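You operate a simulated robot arm through the tools that you are given. There is no shell and no other tool. Be economical: measure what you need, move in short steps, check, and stop when the job is done.

You are at the controls of a simulated robot arm. One attempt, no reset.

TASK
Put things in order on the window end of the sideboard. At the end: the oregano jar stands where the cream sauce jar stood; the tall clear glass is on the cream flour box; the cream sauce jar stands where the tall clear glass stood; the yellow sponge is in the cream measuring bowl; whatever was shut is shut again. Leave all else as you found it, and nothing knocked over.
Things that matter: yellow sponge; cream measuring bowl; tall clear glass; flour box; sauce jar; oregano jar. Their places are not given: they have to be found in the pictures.

The check looks at the end state, three seconds after you hand in, the way a careful person would. Anything else that was tipped, shoved, dropped, spilled or broken makes it a failure.

THE ROBOT
A 6-joint arm with a two-finger parallel gripper, fixed in place. Base frame: the origin is at the foot of the arm, x ahead of it, y to its left, z up; the work surface is at about z = 0.86. Lengths are in m, angles in degrees, forces in N, time in s.
With the tool pointing down near the work surface it reaches from about 0.24 to 0.64 m from the base axis. Its first joint turns from -66.0 to 66.0 degrees. Payload 2.7 kg.
The TCP is the grasp point between the finger pads, 0.023 m short of the fingertips. In the tool frame z runs along the fingers and y along their closing line. The gripper opens to 0.094 m. The fingers are 0.038 m wide and 0.01 m thick; the gripper's body (0.054 by 0.096 m) begins 0.039 m behind the TCP.
Orientation is that of the tool frame in the base frame, as a unit quaternion [x, y, z, w]. With the fingers straight down and closing along the base's y, the tool's x points along the base's -x, its y along +y and its z along -z.

THE INTERFACE
- The arm moves only by the tool step_arm. Its argument "motion" is a list that holds one entry, the list of rows, each a list of 6 numbers: the shift along the tool's x, y, z in units of 20 mm (1.0 is 20 mm), then the turn, a rotation vector about the tool's x, y, z in units of 6 degrees (1.0 is 6 degrees). In form: [[[tx, ty, tz, ax, ay, az], ...]]. A call has 1 to 8 rows; each row shifts and turns the commanded pose from where the row before left it, along the tool's axes as they then stand. "hand" is the finger opening in m, from 0 to 0.094, set as the call begins (left out, the last holds). A call with a number of a shift or a turn outside -1 to 1 is refused whole. A row lasts 0.2 s, in which the tool goes at most 0.05 m and 8.6 degrees; a call with a longer step from one row to the next is refused whole, and so is a gripper value outside its range. Where a pose cannot be reached the arm comes as near as it can. A force on the tool above 40 N (or 10 N above the force at the start of the call, whichever is more), or a blocked arm, ends the call early, and 0.2 s more pass. Each finger travels about 0.045 m/s and halts on what it meets, pressing with about 27 N; the grip force reading is that of the motor and also rises with nothing between the fingers. The clock runs only during rows and for 0.2 s after the last one: add rows that do not move to give the fingers time. It gives the time, the measured TCP pose, the force on the tool (base axes), the opening and the grip force at its end, in the units of the frame above (readings bear some noise).
- Cameras (640 x 400 px; columns grow to the right, rows downward): "scene" is fixed at [0.0728, -0.4299, 1.4094]; the picture's right is [0.80, -0.60, 0.00], its down [-0.32, -0.43, -0.85] and it looks along [0.51, 0.68, -0.53] (base axes); focal length 325 px, centre (320, 200). "wrist" rides on the gripper at [-0.039, 0, -0.044] in the tool frame; the picture's right is [0.00, -1.00, 0.00], its down [0.97, 0.00, -0.24] and it looks along [0.24, 0.00, 0.97] (tool axes); focal length 218 px, centre (320, 200).
- camera(camera): a new picture of that camera. No time passes.
- point_at(camera, pixels): for up to 12 pixels [column, row] of the newest picture of that camera ("zoom" is the newest enlarged one), the place [x, y, z] in the base frame of the surface seen there, good to about 0.003 m. No time passes.
- inspect(camera, box): a new picture of the part [left, top, right, bottom] of that camera's present view, enlarged. No time passes.
- hand_in(): hands the job in; it is judged then, once.

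Keep the steps short. Do not move on a guess: measure, check each grasp and each placing, and mend mistakes. In all there are 80 turns and 54 pictures (those below and enlarged ones count). Leave the gripper open and the arm clear of the work at the hand-in unless told otherwise, and finish with a single line.

The tools are called after "Emit:" as name(argument=value, ...) on one line, values as JSON. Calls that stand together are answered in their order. step_arm: Moves the arm, as the interface text tells. Its arguments: {"type":"object","properties":{"motion":{"type":"array","items":{"type":"array","items":{"type":"array","items":{"type":"number"}}}},"hand":{"type":"number"}},"required":["motion"]} The other tools are called the same way: camera (camera) takes a picture; point_at (camera, pixels) gives the place of the surface under pixels of a picture; inspect (camera, box) takes an enlarged picture of a part of a camera's view; hand_in () hands the job in.

At the start:

```text
t: 0.0
ee_pos: [0.36, 0.0669, 1.2213]
tool_rot: [0.001, 1.0, -0.001, 0.001]
wrist_force: [-0.1, 0.1, -0.4]
gripper_width: 0.0938
gripper_force: 0.0
```

scene: 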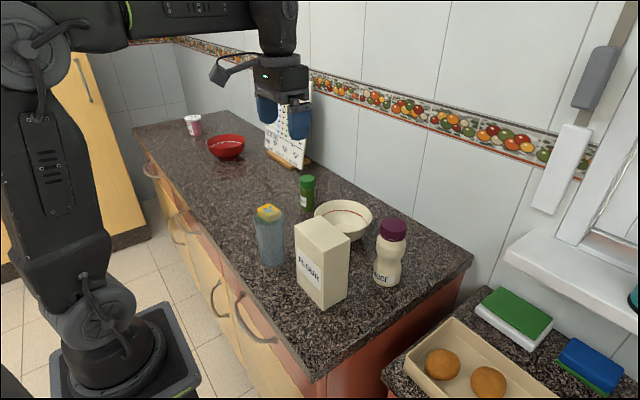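
wrist: 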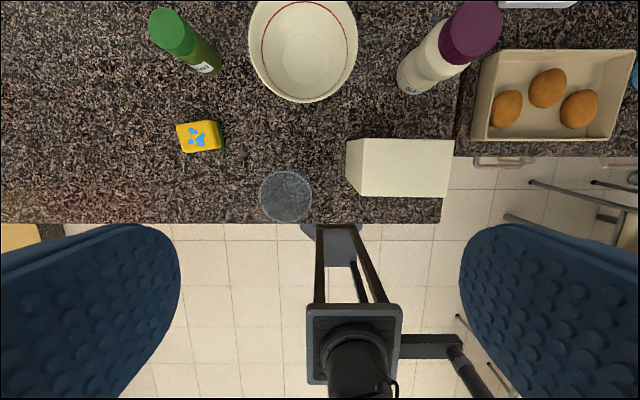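

I see the glass near (270,240), the sponge seen behind or on it at (268,213), the flour box at (322,262), the bowl at (343,215), the sauce jar at (389,252) and the oregano at (307,193). I'll enlarge that area and also measure points in the wrist view.

Emit:
inspect(camera="scene", box=[230, 160, 430, 320])

Emit:
point_at(camera="wrist", pixels=[[198, 136], [285, 196], [285, 175], [355, 185], [405, 168], [303, 50], [303, 98], [470, 35], [410, 80], [170, 30], [206, 62], [250, 45]])

Emit:
inspect(camera="wrist", box=[140, 0, 480, 225])

```text
2.50 times, centred on (330, 240) of scene
```

zoom: 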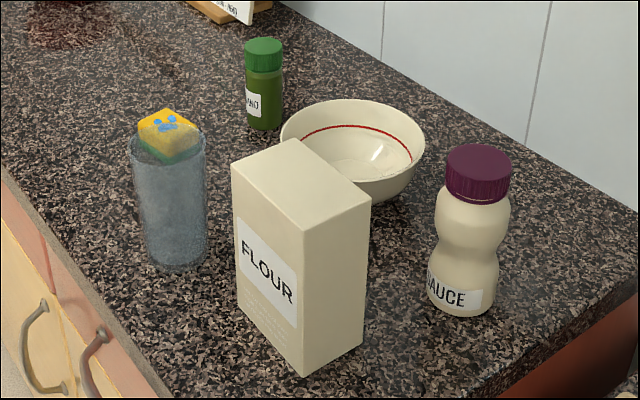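

```text
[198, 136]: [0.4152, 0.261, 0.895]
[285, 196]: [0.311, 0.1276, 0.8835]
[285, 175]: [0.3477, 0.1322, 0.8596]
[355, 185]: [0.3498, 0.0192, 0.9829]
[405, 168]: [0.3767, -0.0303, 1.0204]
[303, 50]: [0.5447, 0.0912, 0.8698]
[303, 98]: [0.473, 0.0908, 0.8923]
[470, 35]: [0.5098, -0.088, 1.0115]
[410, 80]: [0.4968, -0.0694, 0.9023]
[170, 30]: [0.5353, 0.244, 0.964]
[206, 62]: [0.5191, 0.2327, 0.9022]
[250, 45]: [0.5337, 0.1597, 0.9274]
```

```text
1.78 times, centred on (310, 112) of wrist
```

zoom: 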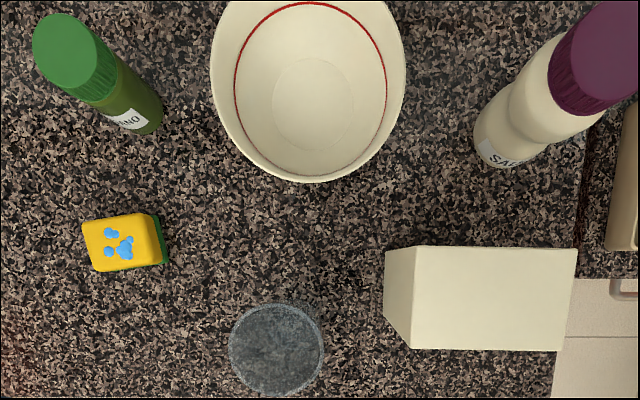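

The sponge is separate and stands behind the glass. Next I'll measure the edges of the glass, box, jars, bowl and sponge. First a fresh scene zoom, then points on both views.

Emit:
point_at(camera="zoom", pixels=[[416, 250], [575, 252], [560, 346], [415, 346], [88, 224], [150, 216], [160, 260], [98, 268], [277, 307], [277, 390], [232, 350], [320, 350]])

Emit:
point_at(camera="scene", pixels=[[270, 240], [271, 255], [273, 262], [262, 240], [280, 240], [393, 223], [389, 240], [384, 275], [307, 178], [307, 205], [343, 237], [318, 215]])

Emit:
inspect(camera="scene", box=[240, 190, 320, 280])

```text
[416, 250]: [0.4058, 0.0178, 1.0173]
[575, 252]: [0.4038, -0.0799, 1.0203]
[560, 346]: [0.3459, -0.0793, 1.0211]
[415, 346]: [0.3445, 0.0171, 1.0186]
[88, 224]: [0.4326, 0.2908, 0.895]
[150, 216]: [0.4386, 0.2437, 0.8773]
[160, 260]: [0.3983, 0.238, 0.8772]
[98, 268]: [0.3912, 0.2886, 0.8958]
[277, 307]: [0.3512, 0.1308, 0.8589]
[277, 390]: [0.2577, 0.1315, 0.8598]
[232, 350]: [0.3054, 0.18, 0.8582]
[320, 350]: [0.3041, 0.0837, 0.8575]
```

```text
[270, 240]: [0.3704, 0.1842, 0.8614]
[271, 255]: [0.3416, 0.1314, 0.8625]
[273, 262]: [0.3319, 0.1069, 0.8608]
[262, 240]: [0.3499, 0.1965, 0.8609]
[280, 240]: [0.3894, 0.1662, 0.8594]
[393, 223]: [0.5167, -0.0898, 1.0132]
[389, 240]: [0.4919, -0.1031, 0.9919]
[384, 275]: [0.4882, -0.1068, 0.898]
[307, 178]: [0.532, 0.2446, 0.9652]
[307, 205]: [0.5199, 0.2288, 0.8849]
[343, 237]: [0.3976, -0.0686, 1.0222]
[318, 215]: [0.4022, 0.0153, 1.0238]
```

```text
4.44 times, centred on (280, 235) of scene
```

zoom: 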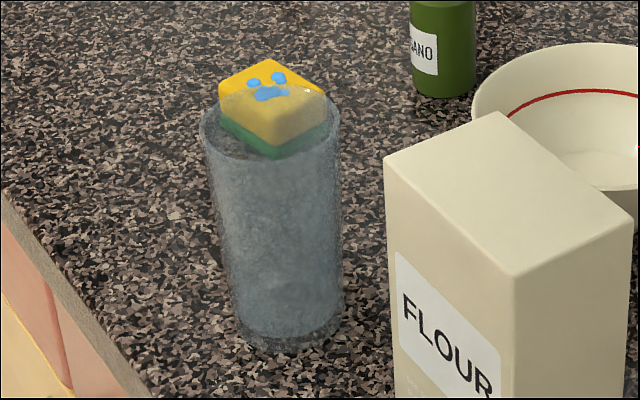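

The depth readings go straight through the clear glass. Working from the pixel geometry, it stands near (0.34, 0.115) with its rim at z≈0.99. I'll move above it at z≈1.13, still clear of it, to measure it more exactly.

Emit:
step_arm(motion=[[[0.2, 0.48, 0.9, 0, 0, 0], [0.2, 0.48, 0.9, 0, 0, 0], [0.2, 0.48, 0.9, 0, 0, 0], [0.2, 0.48, 0.9, 0, 0, 0], [0.2, 0.48, 0.9, 0, 0, 0], [0, 0, 0, 0, 0, 0]]], hand=0.094)

Emit:
camera(camera="wrist")

Emit:
camera(camera="scene")

```text
t: 1.4
ee_pos: [0.3392, 0.1147, 1.1306]
tool_rot: [-0.002, 1.0, 0.0, 0.001]
wrist_force: [0.2, 0.0, -0.8]
gripper_width: 0.0943
gripper_force: 0.1
```

```text
48 pictures are left
```

wrist: 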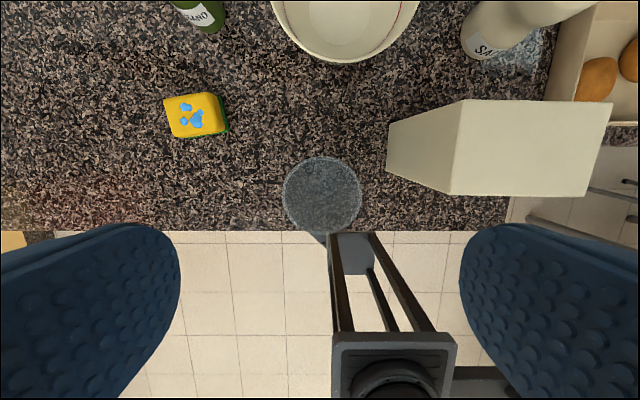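

```text
47 pictures are left
```

scene: 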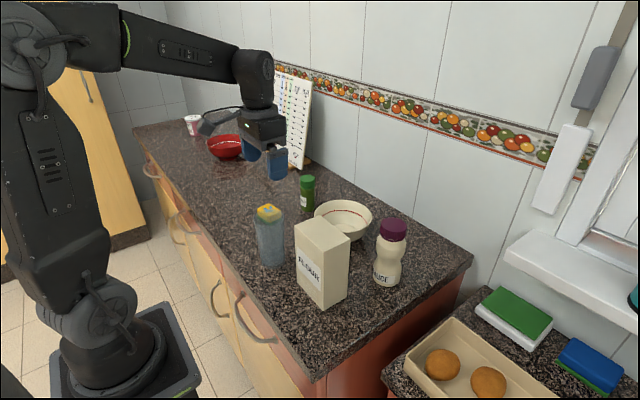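

The rim circle is centred at (322,196) with a radius of about 40 px, which puts the glass axis at (0.336, 0.112) with a rim radius of about 0.035. I'll descend around it to z≈0.963 with the fingers open.

Emit:
step_arm(motion=[[[0.15, -0.1, 1, 0, 0, 0], [0, 0, 1, 0, 0, 0], [0, 0, 1, 0, 0, 0], [0, 0, 1, 0, 0, 0], [0, 0, 1, 0, 0, 0], [0, 0, 1, 0, 0, 0], [0, 0, 1, 0, 0, 0], [0, 0, 1, 0, 0, 0]]])

Emit:
inspect(camera="scene", box=[220, 150, 380, 290])

```text
t: 3.2
ee_pos: [0.338, 0.1106, 0.9709]
tool_rot: [0.0, 1.0, 0.001, 0.001]
wrist_force: [-0.3, -0.1, -0.4]
gripper_width: 0.0938
gripper_force: 0.1
```

```text
2.86 times, centred on (300, 220) of scene
```

zoom: 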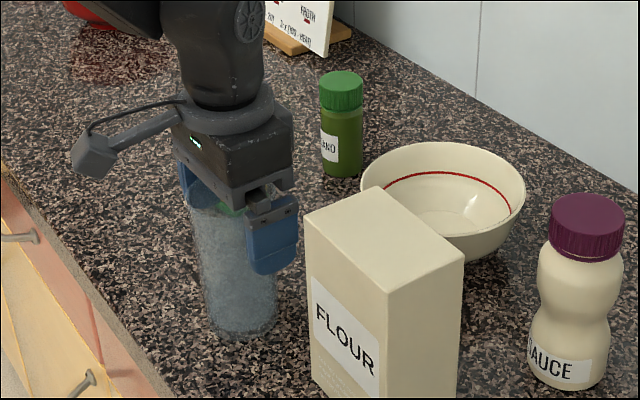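

The glass is between the fingers and the palm is above the rim. I'll close now.

Emit:
step_arm(motion=[[[0, 0, 0.3, 0, 0, 0], [0, 0, 0, 0, 0, 0], [0, 0, 0, 0, 0, 0], [0, 0, 0, 0, 0, 0], [0, 0, 0, 0, 0, 0]]], hand=0.05)

Emit:
inspect(camera="wrist", box=[200, 100, 440, 250])

```text
t: 4.4
ee_pos: [0.3379, 0.112, 0.9648]
tool_rot: [-0.001, 1.0, 0.0, 0.001]
wrist_force: [0.4, -1.8, 4.1]
gripper_width: 0.0701
gripper_force: 26.9
```

```text
2.67 times, centred on (320, 175) of wrist
```

zoom: 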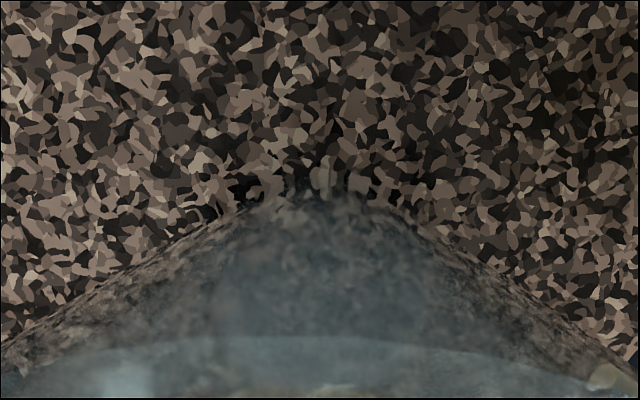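

It is gripped at 0.070 wide with 27 N. I'll lift straight up.

Emit:
step_arm(motion=[[[0, 0, -0.5, 0, 0, 0], [0, 0, -1, 0, 0, 0], [0, 0, -1, 0, 0, 0], [0, 0, -1, 0, 0, 0], [0, 0, -1, 0, 0, 0], [0, 0, -1, 0, 0, 0], [0, 0, -1, 0, 0, 0], [0, 0, -1, 0, 0, 0]]])

Emit:
step_arm(motion=[[[0, 0, -1, 0, 0, 0], [0, 0, -1, 0, 0, 0], [0, 0, -0.5, 0, 0, 0], [0, 0, 0, 0, 0, 0]]])

Emit:
inspect(camera="scene", box=[180, 90, 380, 290])

```text
t: 6.2
ee_pos: [0.3379, 0.1128, 1.1154]
tool_rot: [-0.001, 1.0, 0.0, 0.0]
wrist_force: [0.6, -0.1, -1.5]
gripper_width: 0.0694
gripper_force: 27.1
```

```text
t: 7.2
ee_pos: [0.3379, 0.1151, 1.166]
tool_rot: [-0.001, 1.0, 0.0, 0.001]
wrist_force: [-0.4, -0.3, -1.8]
gripper_width: 0.0694
gripper_force: 27.4
```

```text
2.00 times, centred on (280, 190) of scene
```

zoom: 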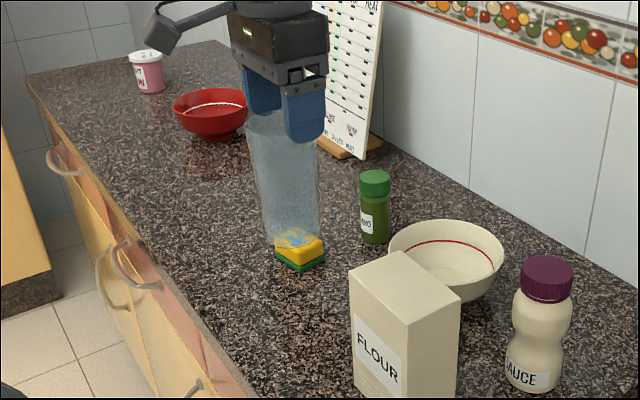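

The base looks lower relative to the hand than I expected, so the glass may have slipped. I'll look closer from both cameras.

Emit:
inspect(camera="scene", box=[230, 100, 310, 230])

Emit:
camera(camera="wrist")

```text
3.08 times, centred on (270, 165) of scene
```

zoom: 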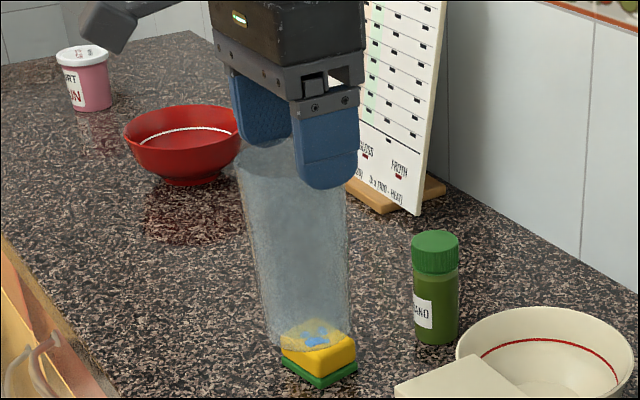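

```text
42 pictures are left
```

wrist: 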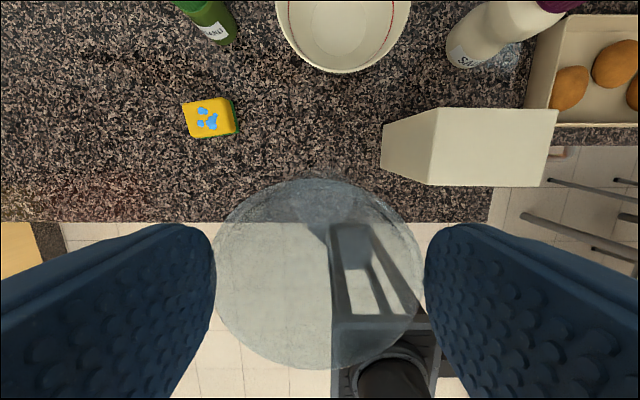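

The rim now sits about 16 mm below the TCP, so the glass slid roughly 45 mm in the grip, though it is still upright. I'll lower it straight back to its spot and grip it again lower down.

Emit:
step_arm(motion=[[[0, 0, 1, 0, 0, 0], [0, 0, 1, 0, 0, 0], [0, 0, 1, 0, 0, 0], [0, 0, 1, 0, 0, 0], [0, 0, 1, 0, 0, 0], [0, 0, 1, 0, 0, 0], [0, 0, 1, 0, 0, 0]]])

Emit:
camera(camera="wrist")

Emit:
inspect(camera="scene", box=[220, 140, 340, 290])

```text
t: 8.8
ee_pos: [0.3368, 0.1132, 1.0246]
tool_rot: [-0.001, 1.0, 0.0, 0.001]
wrist_force: [-0.2, -0.3, -1.7]
gripper_width: 0.0693
gripper_force: 27.3
```

```text
41 pictures are left
```

wrist: 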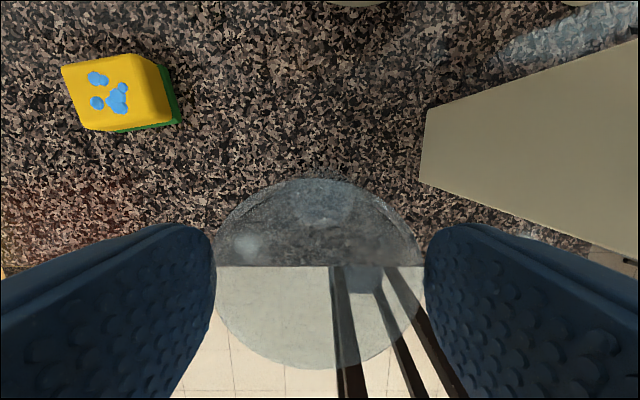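

```text
2.67 times, centred on (280, 215) of scene
```

zoom: 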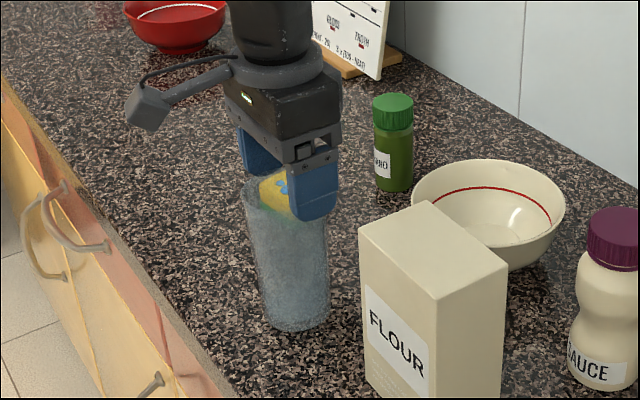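

The rim circle is unchanged (213–424, 178–370), so it isn't slipping now. The slide happened just as I gripped, probably because the rim was above the pads. I'll set it down gently until I feel contact.

Emit:
step_arm(motion=[[[0, 0, 0.2, 0, 0, 0], [0, 0, 0.2, 0, 0, 0], [0, 0, 0.2, 0, 0, 0], [0, 0, 0.15, 0, 0, 0], [0, 0, 0, 0, 0, 0]]])

Emit:
inspect(camera="scene", box=[220, 140, 340, 290])

```text
t: 10.0
ee_pos: [0.3381, 0.1133, 1.0097]
tool_rot: [-0.001, 1.0, 0.001, 0.0]
wrist_force: [-0.2, 0.3, -0.1]
gripper_width: 0.0694
gripper_force: 26.6
```

```text
2.67 times, centred on (280, 215) of scene
```

zoom: 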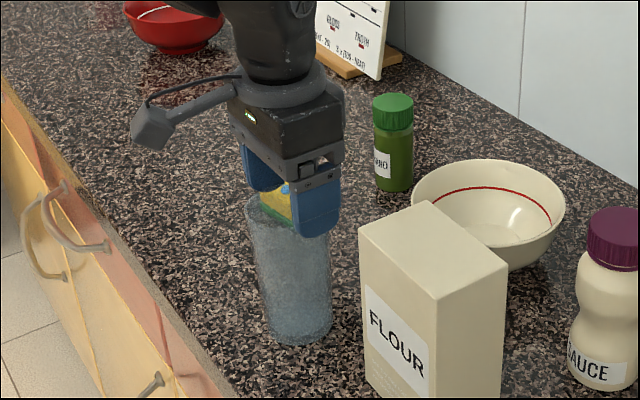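

The force has gone from −1.7 to −0.1, so the glass is standing on the surface with its rim at about 0.993. I'll open, go down so the pads cover the rim well (TCP≈0.986), and then close.

Emit:
step_arm(motion=[[[0, 0, 0, 0, 0, 0], [0, 0, 0, 0, 0, 0], [0, 0, 0.4, 0, 0, 0], [0, 0, 0.4, 0, 0, 0], [0, 0, 0.4, 0, 0, 0], [0, 0, 0, 0, 0, 0]]], hand=0.085)

Emit:
step_arm(motion=[[[0, 0, 0, 0, 0, 0], [0, 0, 0, 0, 0, 0], [0, 0, 0, 0, 0, 0], [0, 0, 0, 0, 0, 0], [0, 0, 0, 0, 0, 0]]], hand=0.05)

Emit:
step_arm(motion=[[[0, 0, -0.1, 0, 0, 0], [0, 0, -0.2, 0, 0, 0], [0, 0, -0.3, 0, 0, 0], [0, 0, -0.4, 0, 0, 0], [0, 0, 0, 0, 0, 0]]])

Emit:
camera(camera="wrist")

Emit:
inspect(camera="scene", box=[220, 140, 340, 290])

```text
t: 11.4
ee_pos: [0.3396, 0.1118, 0.9868]
tool_rot: [0.001, 1.0, 0.0, 0.001]
wrist_force: [0.5, -0.2, -0.5]
gripper_width: 0.085
gripper_force: 0.0
```

```text
t: 12.6
ee_pos: [0.3387, 0.1123, 0.9862]
tool_rot: [-0.002, 1.0, 0.0, 0.0]
wrist_force: [0.7, -1.6, 0.6]
gripper_width: 0.0694
gripper_force: 27.5
```

```text
t: 13.8
ee_pos: [0.3373, 0.1137, 1.006]
tool_rot: [0.0, 1.0, 0.0, 0.0]
wrist_force: [0.0, -0.6, -1.6]
gripper_width: 0.0692
gripper_force: 27.2
```

```text
38 pictures are left
```

wrist: 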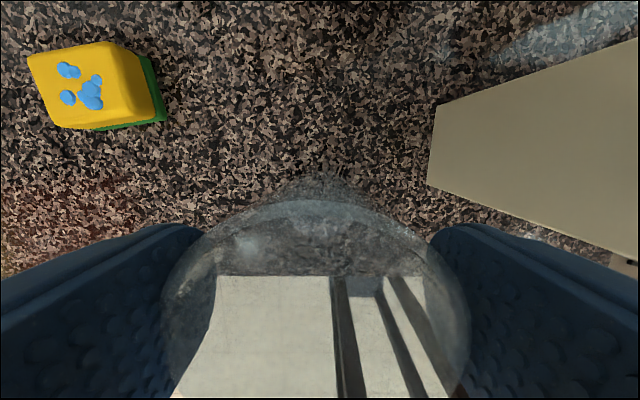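

```text
2.67 times, centred on (280, 215) of scene
```

zoom: 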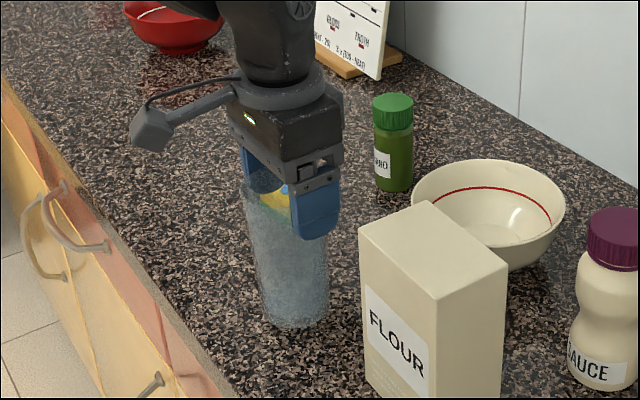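

The rim is now about 3 mm above the TCP, the glass is held and the weight is on the tool. I'll keep lifting with a gentle start.

Emit:
step_arm(motion=[[[0, 0, -0.3, 0, 0, 0], [0, 0, -0.6, 0, 0, 0], [0, 0, -0.8, 0, 0, 0], [0, 0, -0.8, 0, 0, 0], [0, 0, -0.8, 0, 0, 0], [0, 0, -0.6, 0, 0, 0], [0, 0, -0.3, 0, 0, 0]]])

Emit:
step_arm(motion=[[[0, 0, -0.4, 0, 0, 0], [0, 0, -0.8, 0, 0, 0], [0, 0, -0.8, 0, 0, 0], [0, 0, -0.8, 0, 0, 0], [0, 0, -0.8, 0, 0, 0], [0, 0, -0.5, 0, 0, 0], [0, 0, 0, 0, 0, 0]]])

Emit:
camera(camera="wrist")

```text
t: 15.4
ee_pos: [0.3385, 0.1129, 1.0914]
tool_rot: [-0.001, 1.0, 0.0, 0.0]
wrist_force: [-0.2, 0.3, -1.9]
gripper_width: 0.069
gripper_force: 26.7
```

```text
t: 17.0
ee_pos: [0.3377, 0.1129, 1.172]
tool_rot: [-0.001, 1.0, 0.0, 0.001]
wrist_force: [-0.2, 0.5, -2.0]
gripper_width: 0.0696
gripper_force: 26.9
```

```text
36 pictures are left
```

wrist: 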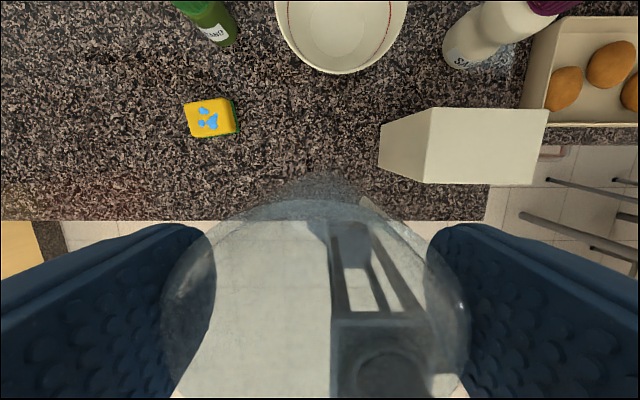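

No slip. The base is at about z 1.046, above the box top at 1.021. Next I'll travel to the centre of the box top at (0.375, −0.031).

Emit:
step_arm(motion=[[[-0.1, -0.4, 0, 0, 0, 0], [-0.2, -0.8, 0, 0, 0, 0], [-0.3, -1, 0, 0, 0, 0], [-0.3, -1, 0, 0, 0, 0], [-0.3, -1, 0, 0, 0, 0], [-0.3, -1, 0, 0, 0, 0], [-0.3, -1, 0, 0, 0, 0], [-0.2, -0.7, 0, 0, 0, 0]]])

Emit:
step_arm(motion=[[[0, -0.3, 0, 0, 0, 0], [0, 0, 0, 0, 0, 0], [0, 0, 0, 0, 0, 0]]])

Emit:
inspect(camera="scene", box=[260, 110, 400, 310])

Emit:
camera(camera="wrist")

```text
t: 18.8
ee_pos: [0.3775, -0.0267, 1.1729]
tool_rot: [-0.002, 1.0, 0.001, 0.001]
wrist_force: [0.3, 0.0, -1.6]
gripper_width: 0.0693
gripper_force: 27.2
```

```text
t: 19.6
ee_pos: [0.3789, -0.0326, 1.1733]
tool_rot: [-0.001, 1.0, 0.0, 0.0]
wrist_force: [-0.5, -0.5, -2.2]
gripper_width: 0.0692
gripper_force: 27.0
```

```text
2.00 times, centred on (330, 210) of scene
```

zoom: 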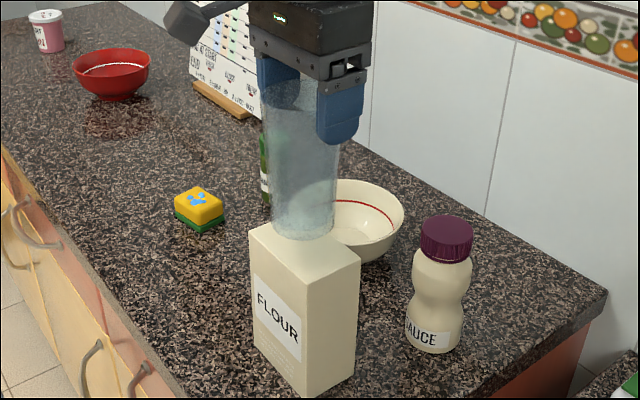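

```text
34 pictures are left
```

wrist: 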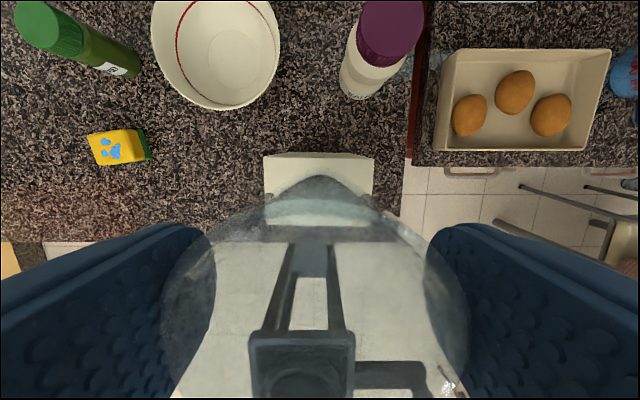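

The alignment looks good. I'll lower 16 mm and check the centring just above the box top.

Emit:
step_arm(motion=[[[0, 0, 0.3, 0, 0, 0], [0, 0, 0.3, 0, 0, 0], [0, 0, 0.2, 0, 0, 0], [0, 0, 0, 0, 0, 0]]])

Emit:
inspect(camera="scene", box=[280, 180, 370, 260])

Emit:
inspect(camera="wrist", box=[220, 100, 420, 250])

```text
t: 20.6
ee_pos: [0.3779, -0.031, 1.1561]
tool_rot: [-0.001, 1.0, 0.0, 0.0]
wrist_force: [-1.0, -0.1, -1.9]
gripper_width: 0.0695
gripper_force: 27.1
```

```text
5.00 times, centred on (325, 220) of scene
```

zoom: 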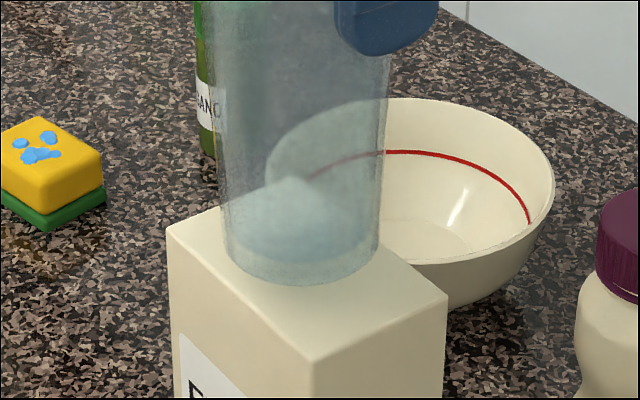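

```text
2.67 times, centred on (320, 175) of wrist
```

zoom: 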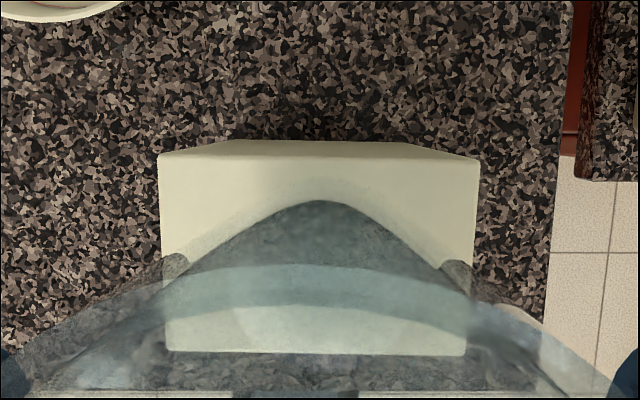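

The scene view shows the base well centred and the wrist view puts it slightly toward me. I'll shift +3 mm in x and lower in small steps until contact.

Emit:
step_arm(motion=[[[-0.17, 0, 0.1, 0, 0, 0], [0, 0, 0.12, 0, 0, 0], [0, 0, 0.12, 0, 0, 0], [0, 0, 0.08, 0, 0, 0], [0, 0, 0, 0, 0, 0]]])

Emit:
inspect(camera="scene", box=[280, 180, 370, 260])

```text
t: 21.8
ee_pos: [0.3823, -0.0312, 1.1477]
tool_rot: [-0.001, 1.0, -0.001, 0.0]
wrist_force: [0.0, -0.3, -1.9]
gripper_width: 0.0694
gripper_force: 27.2
```

```text
5.00 times, centred on (325, 220) of scene
```

zoom: 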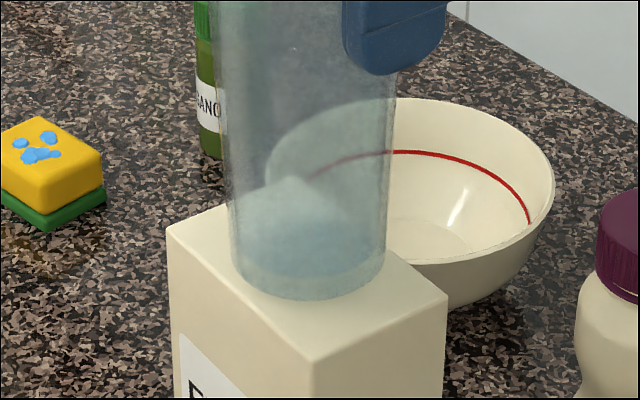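

The base column centre is 308, which matches the box centre at 308. There's no contact yet, so I'll lower a bit more.

Emit:
step_arm(motion=[[[0, 0, 0.08, 0, 0, 0], [0, 0, 0.08, 0, 0, 0], [0, 0, 0, 0, 0, 0]]])

Emit:
step_arm(motion=[[[0, 0, 0.06, 0, 0, 0], [0, 0, 0, 0, 0, 0]]])

Emit:
inspect(camera="scene", box=[280, 180, 370, 260])

```text
t: 22.6
ee_pos: [0.3826, -0.0298, 1.1449]
tool_rot: [-0.001, 1.0, 0.0, 0.001]
wrist_force: [-1.2, -0.6, 8.5]
gripper_width: 0.0695
gripper_force: 26.9
```

```text
t: 23.2
ee_pos: [0.3816, -0.0314, 1.1453]
tool_rot: [0.0, 1.0, -0.001, 0.003]
wrist_force: [0.6, -4.3, 15.2]
gripper_width: 0.0697
gripper_force: 27.0
```

```text
5.00 times, centred on (325, 220) of scene
```

zoom: 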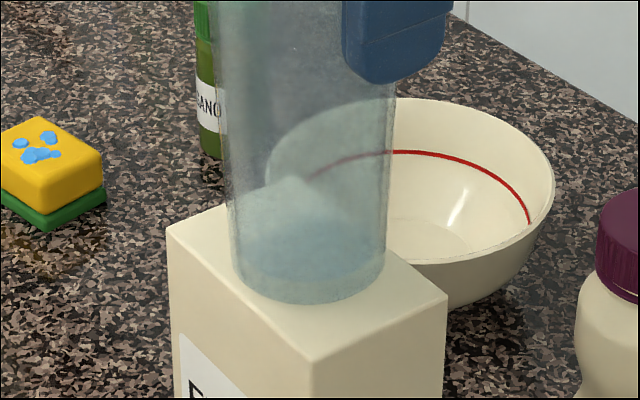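

The force reads 8.5 and then 15 N, so the glass is on the box. I'll relieve the pressure by 2 mm, then open the fingers.

Emit:
step_arm(motion=[[[0, 0, -0.09, 0, 0, 0], [0, 0, 0, 0, 0, 0]]])

Emit:
step_arm(motion=[[[0, 0, 0, 0, 0, 0], [0, 0, 0, 0, 0, 0], [0, 0, 0, 0, 0, 0]]], hand=0.092)

Emit:
step_arm(motion=[[[0, 0, -0.3, 0, 0, 0], [0, 0, -0.6, 0, 0, 0], [0, 0, -1, 0, 0, 0], [0, 0, -1, 0, 0, 0], [0, 0, 0, 0, 0, 0]]])

Emit:
inspect(camera="scene", box=[250, 130, 410, 300])

```text
t: 23.8
ee_pos: [0.3808, -0.0294, 1.1441]
tool_rot: [-0.001, 1.0, 0.001, -0.002]
wrist_force: [-0.3, -0.7, -1.1]
gripper_width: 0.0692
gripper_force: 26.9
```

```text
t: 24.6
ee_pos: [0.3813, -0.0297, 1.146]
tool_rot: [-0.001, 1.0, -0.001, 0.001]
wrist_force: [0.1, -0.3, -0.5]
gripper_width: 0.0921
gripper_force: 0.0
```

```text
t: 25.8
ee_pos: [0.3809, -0.0311, 1.2026]
tool_rot: [0.0, 1.0, 0.001, 0.001]
wrist_force: [0.0, -0.3, 0.1]
gripper_width: 0.092
gripper_force: 0.1
```

```text
2.35 times, centred on (330, 215) of scene
```

zoom: 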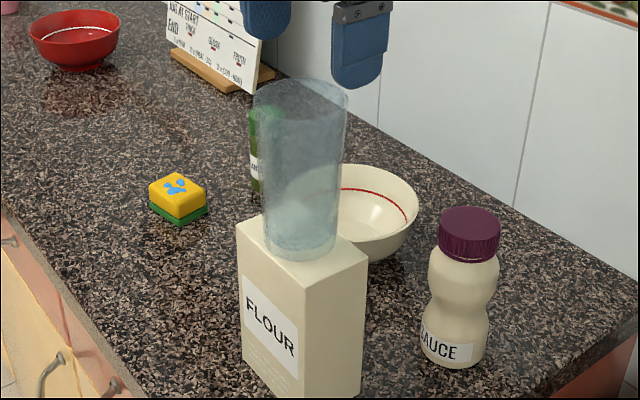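

The glass stands upright on the box. Next I'll move at this height to above the sauce jar, near (0.505, −0.095), and look.

Emit:
step_arm(motion=[[[-0.9, -0.4, 0, 0, 0, 0], [-0.9, -0.4, 0, 0, 0, 0], [-0.9, -0.4, 0, 0, 0, 0], [-0.9, -0.4, 0, 0, 0, 0], [-0.9, -0.4, 0, 0, 0, 0], [-0.9, -0.6, 0, 0, 0, 0], [-0.8, -0.6, 0, 0, 0, 0], [0, 0, 0, 0, 0, 0]]])

Emit:
step_arm(motion=[[[0, 0, 1, 0, 0, 0], [0, 0, 1, 0, 0, 0], [0, 0, 1, 0, 0, 0], [0, 0, 0, 0, 0, 0]]])

Emit:
camera(camera="wrist")

Emit:
point_at(camera="wrist", pixels=[[320, 200], [300, 200], [340, 200], [320, 180], [320, 220]])

```text
t: 27.6
ee_pos: [0.5049, -0.0957, 1.2036]
tool_rot: [0.0, 1.0, -0.001, 0.001]
wrist_force: [-0.1, 0.0, -0.6]
gripper_width: 0.092
gripper_force: 0.0
```

```text
t: 28.6
ee_pos: [0.5042, -0.097, 1.1415]
tool_rot: [0.001, 1.0, 0.001, 0.001]
wrist_force: [-0.2, -0.4, -0.9]
gripper_width: 0.0921
gripper_force: 0.0
```

```text
28 pictures are left
```

wrist: 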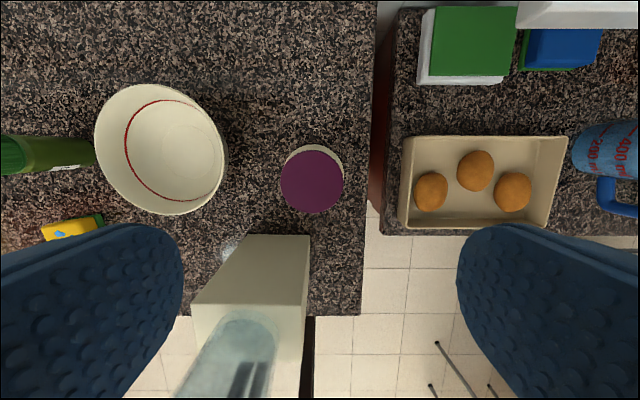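

```text
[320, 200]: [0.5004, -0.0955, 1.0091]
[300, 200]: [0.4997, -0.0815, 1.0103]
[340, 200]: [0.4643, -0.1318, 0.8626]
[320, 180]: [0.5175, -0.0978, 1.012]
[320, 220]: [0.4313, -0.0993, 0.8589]
```

The cap is centred at (312,181), so the jar axis is about (0.5165, −0.0905) and the cap radius about 0.026. A bracket on the hand sticks out toward −x and could come near the glass, so I'll centre over the jar and turn the tool 45° so the bracket points away.

Emit:
step_arm(motion=[[[-0.61, 0.33, 0, 0, 0, 0], [0, 0, 0, 0, 0, -1], [0, 0, 0, 0, 0, -1], [0, 0, 0, 0, 0, -1], [0, 0, 0, 0, 0, -1], [0, 0, 0, 0, 0, -1], [0, 0, 0, 0, 0, -1], [0, 0, 0, 0, 0, -1]]])

Emit:
step_arm(motion=[[[0, 0, 1, 0, 0, 0], [0, 0, 1, 0, 0, 0], [0, 0, 0.5, 0, 0, 0], [0, 0, 0, 0, 0, 0]]])

Emit:
camera(camera="wrist")

Emit:
inspect(camera="scene", box=[270, 100, 450, 300])

```text
t: 30.4
ee_pos: [0.5174, -0.0896, 1.144]
tool_rot: [-0.359, 0.933, 0.0, 0.0]
wrist_force: [0.2, -0.3, -0.6]
gripper_width: 0.0924
gripper_force: 0.0
```

```text
t: 31.4
ee_pos: [0.516, -0.0883, 1.093]
tool_rot: [-0.359, 0.933, 0.0, 0.002]
wrist_force: [-0.2, 0.6, 0.0]
gripper_width: 0.0924
gripper_force: 0.1
```

```text
27 pictures are left
```

wrist: 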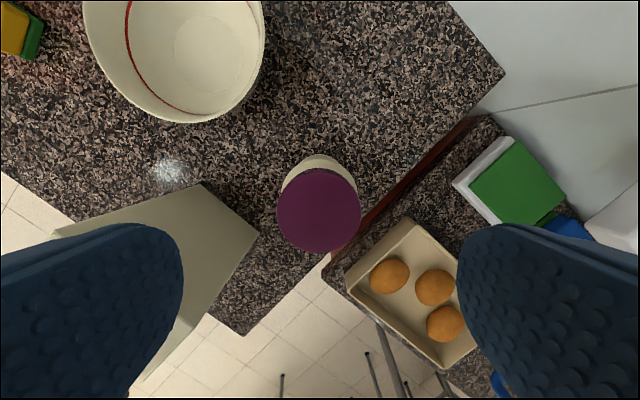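

```text
2.00 times, centred on (360, 200) of scene
```

zoom: 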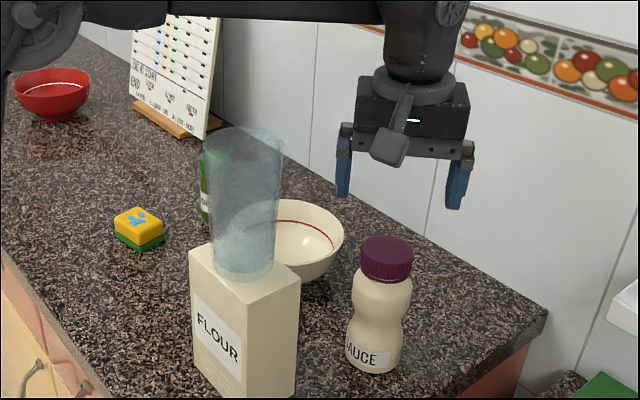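

The bracket now points away from the glass and the cap is centred at (319,211). The cap spans roughly z 0.971–1.012, so I'll descend to TCP≈0.993 and close on it.

Emit:
step_arm(motion=[[[0, 0, 1, 0, 0, 0], [0, 0, 1, 0, 0, 0], [0, 0, 1, 0, 0, 0], [0, 0, 1, 0, 0, 0], [0, 0, 0.7, 0, 0, 0], [0, 0, 0.3, 0, 0, 0], [0, 0, 0, 0, 0, 0]]])

Emit:
step_arm(motion=[[[0, 0, 0, 0, 0, 0], [0, 0, 0, 0, 0, 0], [0, 0, 0, 0, 0, 0], [0, 0, 0, 0, 0, 0], [0, 0, 0, 0, 0, 0], [0, 0, 0, 0, 0, 0]]], hand=0.03)

Emit:
step_arm(motion=[[[0, 0, -0.1, 0, 0, 0], [0, 0, -0.3, 0, 0, 0], [0, 0, -0.4, 0, 0, 0], [0, 0, -0.2, 0, 0, 0], [0, 0, 0, 0, 0, 0]]])

Emit:
inspect(camera="scene", box=[320, 140, 450, 300])

```text
t: 33.0
ee_pos: [0.519, -0.0886, 0.9925]
tool_rot: [-0.358, 0.934, 0.0, 0.0]
wrist_force: [0.1, 0.1, -0.4]
gripper_width: 0.0918
gripper_force: 0.0
```

```text
t: 34.4
ee_pos: [0.5185, -0.089, 0.9938]
tool_rot: [-0.358, 0.934, 0.0, 0.0]
wrist_force: [0.0, -0.4, 1.1]
gripper_width: 0.0605
gripper_force: 27.0
```

```text
t: 35.6
ee_pos: [0.5166, -0.0894, 1.0127]
tool_rot: [-0.359, 0.934, 0.0, 0.001]
wrist_force: [0.2, 0.3, -1.0]
gripper_width: 0.0604
gripper_force: 27.1
```

```text
2.50 times, centred on (385, 220) of scene
```

zoom: 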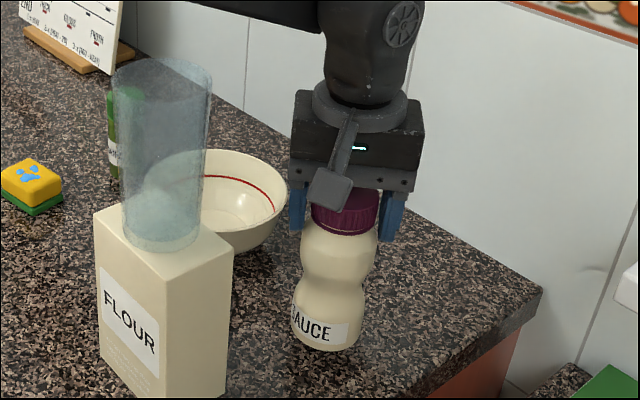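

The width of 0.0605 means the tips caught the bulge below the cap, which tends to push the jar out of the grip. I'll set it back down, release, rise to TCP≈1.008 and grip only the cap.

Emit:
step_arm(motion=[[[0, 0, 0.3, 0, 0, 0], [0, 0, 0.3, 0, 0, 0], [0, 0, 0.15, 0, 0, 0], [0, 0, 0.1, 0, 0, 0], [0, 0, 0.1, 0, 0, 0], [0, 0, 0, 0, 0, 0]]])

Emit:
inspect(camera="scene", box=[320, 140, 450, 300])

```text
t: 37.0
ee_pos: [0.5196, -0.0889, 0.9934]
tool_rot: [-0.358, 0.934, 0.0, 0.001]
wrist_force: [1.3, 0.2, -2.4]
gripper_width: 0.0605
gripper_force: 27.0
```

```text
2.50 times, centred on (385, 220) of scene
```

zoom: 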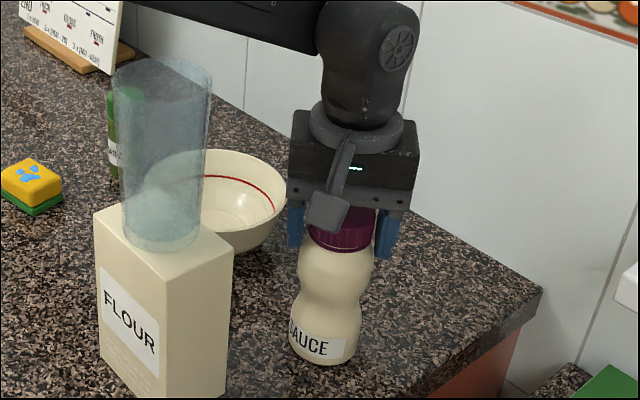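

The jar is back down, with its bottom at row 286 as before. I'll open, rise 14 mm and close on the cap alone.

Emit:
step_arm(motion=[[[0, 0, 0.05, 0, 0, 0], [0, 0, 0, 0, 0, 0]]])

Emit:
step_arm(motion=[[[0, 0, 0, 0, 0, 0], [0, 0, 0, 0, 0, 0], [0, 0, -0.3, 0, 0, 0], [0, 0, -0.4, 0, 0, 0], [0, 0, 0, 0, 0, 0]]], hand=0.08)

Emit:
step_arm(motion=[[[0, 0, 0, 0, 0, 0], [0, 0, 0, 0, 0, 0], [0, 0, 0, 0, 0, 0], [0, 0, 0, 0, 0, 0], [0, 0, 0, 0, 0, 0]]], hand=0.03)

Emit:
step_arm(motion=[[[0, 0, -0.1, 0, 0, 0], [0, 0, -0.3, 0, 0, 0], [0, 0, -0.4, 0, 0, 0], [0, 0, -0.2, 0, 0, 0], [0, 0, 0, 0, 0, 0]]])

Emit:
inspect(camera="scene", box=[320, 140, 450, 300])

```text
t: 37.6
ee_pos: [0.5199, -0.0887, 0.9935]
tool_rot: [-0.358, 0.934, 0.0, 0.0]
wrist_force: [0.0, 0.4, -1.1]
gripper_width: 0.0605
gripper_force: 27.4
```

```text
t: 38.8
ee_pos: [0.5182, -0.0876, 1.0073]
tool_rot: [-0.359, 0.934, 0.0, 0.0]
wrist_force: [-0.5, 0.1, -0.3]
gripper_width: 0.0801
gripper_force: 0.0
```

```text
t: 40.0
ee_pos: [0.5189, -0.0885, 1.0077]
tool_rot: [-0.359, 0.933, 0.0, 0.001]
wrist_force: [-0.8, 0.1, 0.0]
gripper_width: 0.0554
gripper_force: 27.2
```

```text
t: 41.2
ee_pos: [0.5167, -0.088, 1.027]
tool_rot: [-0.358, 0.934, 0.001, 0.0]
wrist_force: [-0.2, -0.1, -0.9]
gripper_width: 0.0558
gripper_force: 26.8
```

```text
2.50 times, centred on (385, 220) of scene
```

zoom: 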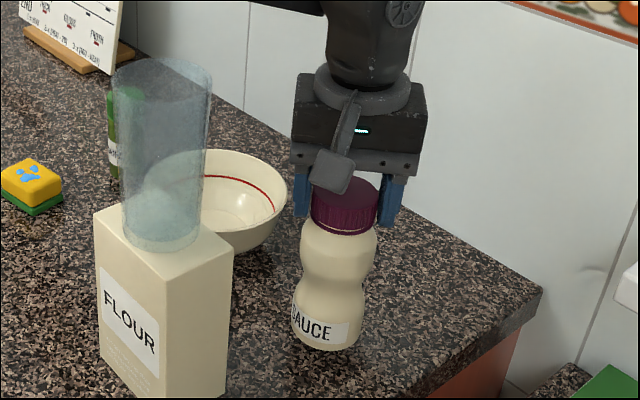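

The cap is gripped at 0.0556 and the jar lifted cleanly. I'll lift higher until its base is near z 0.99, then carry it over in +y at x≈0.517, away from the glass.

Emit:
step_arm(motion=[[[0, 0, -0.4, 0, 0, 0], [0, 0, -0.8, 0, 0, 0], [0, 0, -1, 0, 0, 0], [0, 0, -1, 0, 0, 0], [0, 0, -1, 0, 0, 0], [0, 0, -1, 0, 0, 0], [0, 0, -0.6, 0, 0, 0], [0, 0, 0, 0, 0, 0]]])

Emit:
step_arm(motion=[[[-0.4, 0.45, 0, 0, 0, 0], [-0.85, 0.94, 0, 0, 0, 0], [-0.9, 1, 0, 0, 0, 0], [-0.9, 1, 0, 0, 0, 0], [-0.9, 1, 0, 0, 0, 0], [-0.9, 1, 0, 0, 0, 0], [-0.9, 1, 0, 0, 0, 0], [-0.9, 1, 0, 0, 0, 0]]])

Emit:
camera(camera="scene")

```text
t: 43.0
ee_pos: [0.5173, -0.0878, 1.1436]
tool_rot: [-0.358, 0.934, 0.0, 0.0]
wrist_force: [0.0, 0.3, -0.7]
gripper_width: 0.0557
gripper_force: 26.4
```

```text
t: 44.8
ee_pos: [0.5164, 0.112, 1.1405]
tool_rot: [-0.358, 0.934, 0.0, 0.0]
wrist_force: [0.1, -0.6, -1.2]
gripper_width: 0.0558
gripper_force: 27.3
```

```text
22 pictures are left
```

scene: 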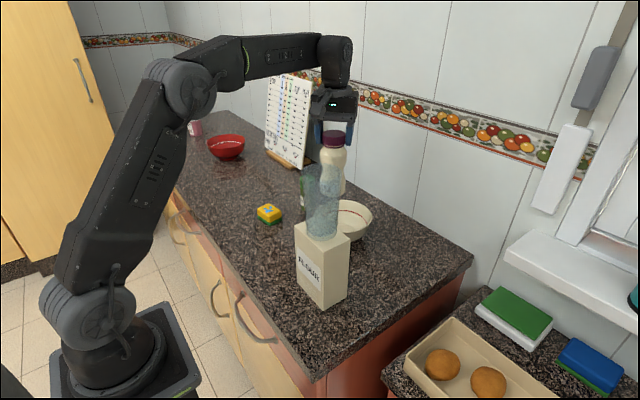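

The jar is held upright. I'll carry it in −x to the glass's old place at (0.337, 0.112).

Emit:
step_arm(motion=[[[0.42, 0.37, 0, 0, 0, 0], [0.89, 0.8, 0, 0, 0, 0], [0.89, 0.8, 0, 0, 0, 0], [0.89, 0.8, 0, 0, 0, 0], [0.89, 0.8, 0, 0, 0, 0], [0.89, 0.8, 0, 0, 0, 0], [0.89, 0.8, 0, 0, 0, 0], [0.89, 0.8, 0, 0, 0, 0]]])

Emit:
step_arm(motion=[[[0, 0, 0.5, 0, 0, 0], [0, 0, 1, 0, 0, 0], [0, 0, 1, 0, 0, 0], [0, 0, 1, 0, 0, 0], [0, 0, 1, 0, 0, 0], [0, 0, 0.8, 0, 0, 0], [0, 0, 0.5, 0, 0, 0], [0, 0, 0, 0, 0, 0]]])

Emit:
inspect(camera="scene", box=[210, 120, 370, 300])

```text
t: 46.6
ee_pos: [0.3408, 0.1105, 1.1435]
tool_rot: [-0.359, 0.934, 0.001, 0.001]
wrist_force: [-0.2, 0.6, -1.5]
gripper_width: 0.0553
gripper_force: 26.6
```

```text
t: 48.4
ee_pos: [0.3388, 0.1103, 1.028]
tool_rot: [-0.358, 0.934, 0.001, 0.0]
wrist_force: [-0.6, -0.1, -1.9]
gripper_width: 0.0555
gripper_force: 27.2
```

```text
2.22 times, centred on (290, 210) of scene
```

zoom: 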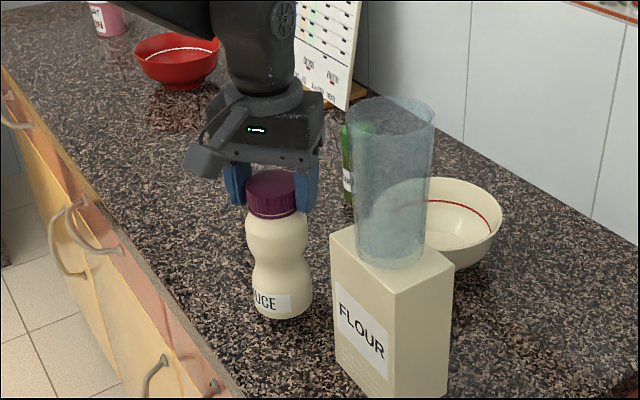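

The jar is about 20 mm above the counter at the right spot. I'll lower gently to contact.

Emit:
step_arm(motion=[[[0, 0, 0.4, 0, 0, 0], [0, 0, 0.4, 0, 0, 0], [0, 0, 0.1, 0, 0, 0], [0, 0, 0.08, 0, 0, 0], [0, 0, 0, 0, 0, 0]]])

Emit:
step_arm(motion=[[[0, 0, 0.06, 0, 0, 0], [0, 0, 0, 0, 0, 0]]])

```text
t: 49.6
ee_pos: [0.3382, 0.1098, 1.0076]
tool_rot: [-0.36, 0.933, -0.001, 0.0]
wrist_force: [-1.2, -0.2, -0.1]
gripper_width: 0.056
gripper_force: 26.9
```

```text
t: 50.2
ee_pos: [0.3379, 0.1104, 1.0074]
tool_rot: [-0.358, 0.934, 0.001, 0.002]
wrist_force: [-3.0, -0.4, 6.4]
gripper_width: 0.0553
gripper_force: 27.2
```

Contact shows as +6.4 N. I'll open, rise and look.

Emit:
step_arm(motion=[[[0, 0, -0.04, 0, 0, 0], [0, 0, 0, 0, 0, 0], [0, 0, 0, 0, 0, 0], [0, 0, 0, 0, 0, 0]]], hand=0.085)

Emit:
step_arm(motion=[[[0, 0, -0.4, 0, 0, 0], [0, 0, -1, 0, 0, 0], [0, 0, -1, 0, 0, 0], [0, 0, -1, 0, 0, 0], [0, 0, -1, 0, 0, 0], [0, 0, -1, 0, 0, 0], [0, 0, -1, 0, 0, 0], [0, 0, -1, 0, 0, 0]]])

Emit:
inspect(camera="scene", box=[210, 120, 370, 300])

```text
t: 51.2
ee_pos: [0.3389, 0.1097, 1.0074]
tool_rot: [-0.359, 0.933, 0.0, 0.0]
wrist_force: [0.7, -0.6, 0.9]
gripper_width: 0.0851
gripper_force: 0.1
```

```text
t: 53.0
ee_pos: [0.3405, 0.1106, 1.1573]
tool_rot: [-0.359, 0.933, 0.001, 0.0]
wrist_force: [0.8, 0.7, -0.1]
gripper_width: 0.085
gripper_force: 0.0
```

```text
2.22 times, centred on (290, 210) of scene
```

zoom: 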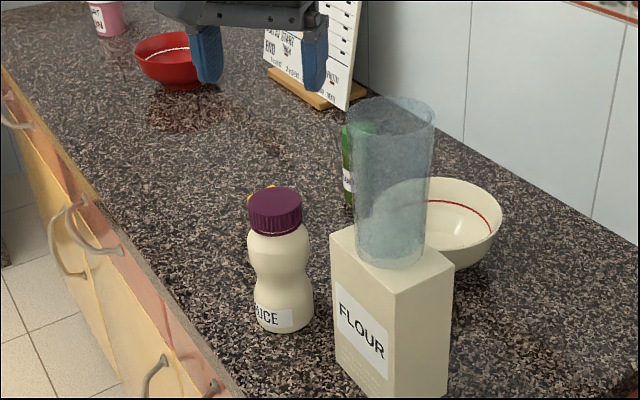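

The sauce jar stands upright in the glass's old place. Next I'll move at this height toward the oregano jar near (0.532, 0.244).

Emit:
step_arm(motion=[[[-0.97, -0.12, 0, 0, 0, 0], [-0.97, -0.12, 0, 0, 0, 0], [-0.97, -0.12, 0, 0, 0, 0], [-0.97, -0.12, 0, 0, 0, 0], [-0.97, -0.12, 0, 0, 0, 0], [-0.97, -0.12, 0, 0, 0, 0]]])

Emit:
step_arm(motion=[[[-0.97, -0.12, 0, 0, 0, 0], [-0.97, -0.12, 0, 0, 0, 0], [-0.97, -0.12, 0.3, 0, 0, 0], [-0.97, -0.12, 0.8, 0, 0, 0], [-0.97, -0.12, 1, 0, 0, 0], [-0.93, -0.12, 1, 0, 0, 0], [0, 0, 1, 0, 0, 0], [0, 0, 0, 0, 0, 0]]])

Emit:
camera(camera="wrist")

```text
t: 54.4
ee_pos: [0.4356, 0.1793, 1.1566]
tool_rot: [-0.359, 0.933, 0.0, 0.0]
wrist_force: [-0.6, 0.0, -1.4]
gripper_width: 0.0849
gripper_force: 0.0
```

```text
t: 56.2
ee_pos: [0.5317, 0.2431, 1.0702]
tool_rot: [-0.359, 0.933, 0.001, 0.001]
wrist_force: [0.9, 0.3, 0.7]
gripper_width: 0.0853
gripper_force: 0.1
```

```text
19 pictures are left
```

wrist: 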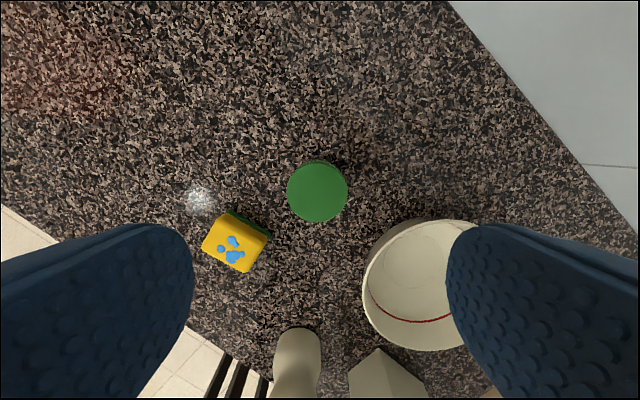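

The oregano cap is centred at (318,192) with radius 30 px, so the axis lies about 8 mm toward the camera side. I'll correct that, descend to z≈0.945 and close.

Emit:
step_arm(motion=[[[-0.39, 0.05, 0, 0, 0, 0], [0, 0, 1, 0, 0, 0], [0, 0, 1, 0, 0, 0], [0, 0, 1, 0, 0, 0], [0, 0, 1, 0, 0, 0], [0, 0, 1, 0, 0, 0], [0, 0, 0.8, 0, 0, 0], [0, 0, 0.45, 0, 0, 0]]])

Emit:
step_arm(motion=[[[0, 0, 0, 0, 0, 0], [0, 0, 0, 0, 0, 0], [0, 0, 0, 0, 0, 0], [0, 0, 0, 0, 0, 0], [0, 0, 0, 0, 0, 0], [0, 0, 0, 0, 0, 0]]], hand=0.02)

Emit:
step_arm(motion=[[[0, 0, -0.1, 0, 0, 0], [0, 0, -0.3, 0, 0, 0], [0, 0, -0.4, 0, 0, 0], [0, 0, -0.2, 0, 0, 0], [0, 0, 0, 0, 0, 0]]])

Emit:
inspect(camera="scene", box=[230, 100, 390, 260])

```text
t: 58.0
ee_pos: [0.5363, 0.2511, 0.9491]
tool_rot: [-0.359, 0.933, 0.0, 0.0]
wrist_force: [-0.1, -0.1, -0.2]
gripper_width: 0.0849
gripper_force: 0.0
```

```text
t: 59.4
ee_pos: [0.5378, 0.2504, 0.9486]
tool_rot: [-0.359, 0.933, 0.0, 0.002]
wrist_force: [1.0, -0.3, 1.1]
gripper_width: 0.043
gripper_force: 26.6
```

```text
t: 60.6
ee_pos: [0.5358, 0.2492, 0.9697]
tool_rot: [-0.358, 0.934, 0.0, 0.0]
wrist_force: [-0.2, 0.4, -1.4]
gripper_width: 0.0429
gripper_force: 26.7
```

```text
2.50 times, centred on (310, 180) of scene
```

zoom: 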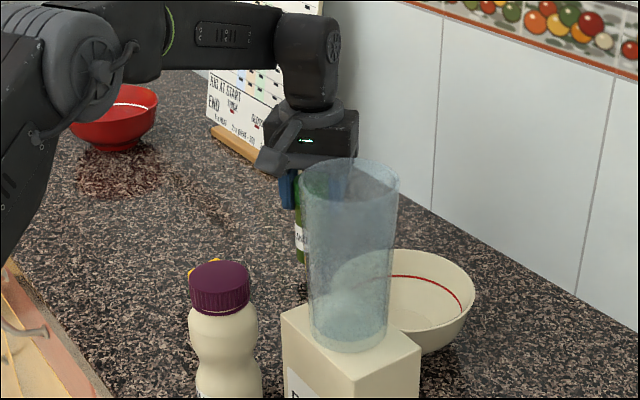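

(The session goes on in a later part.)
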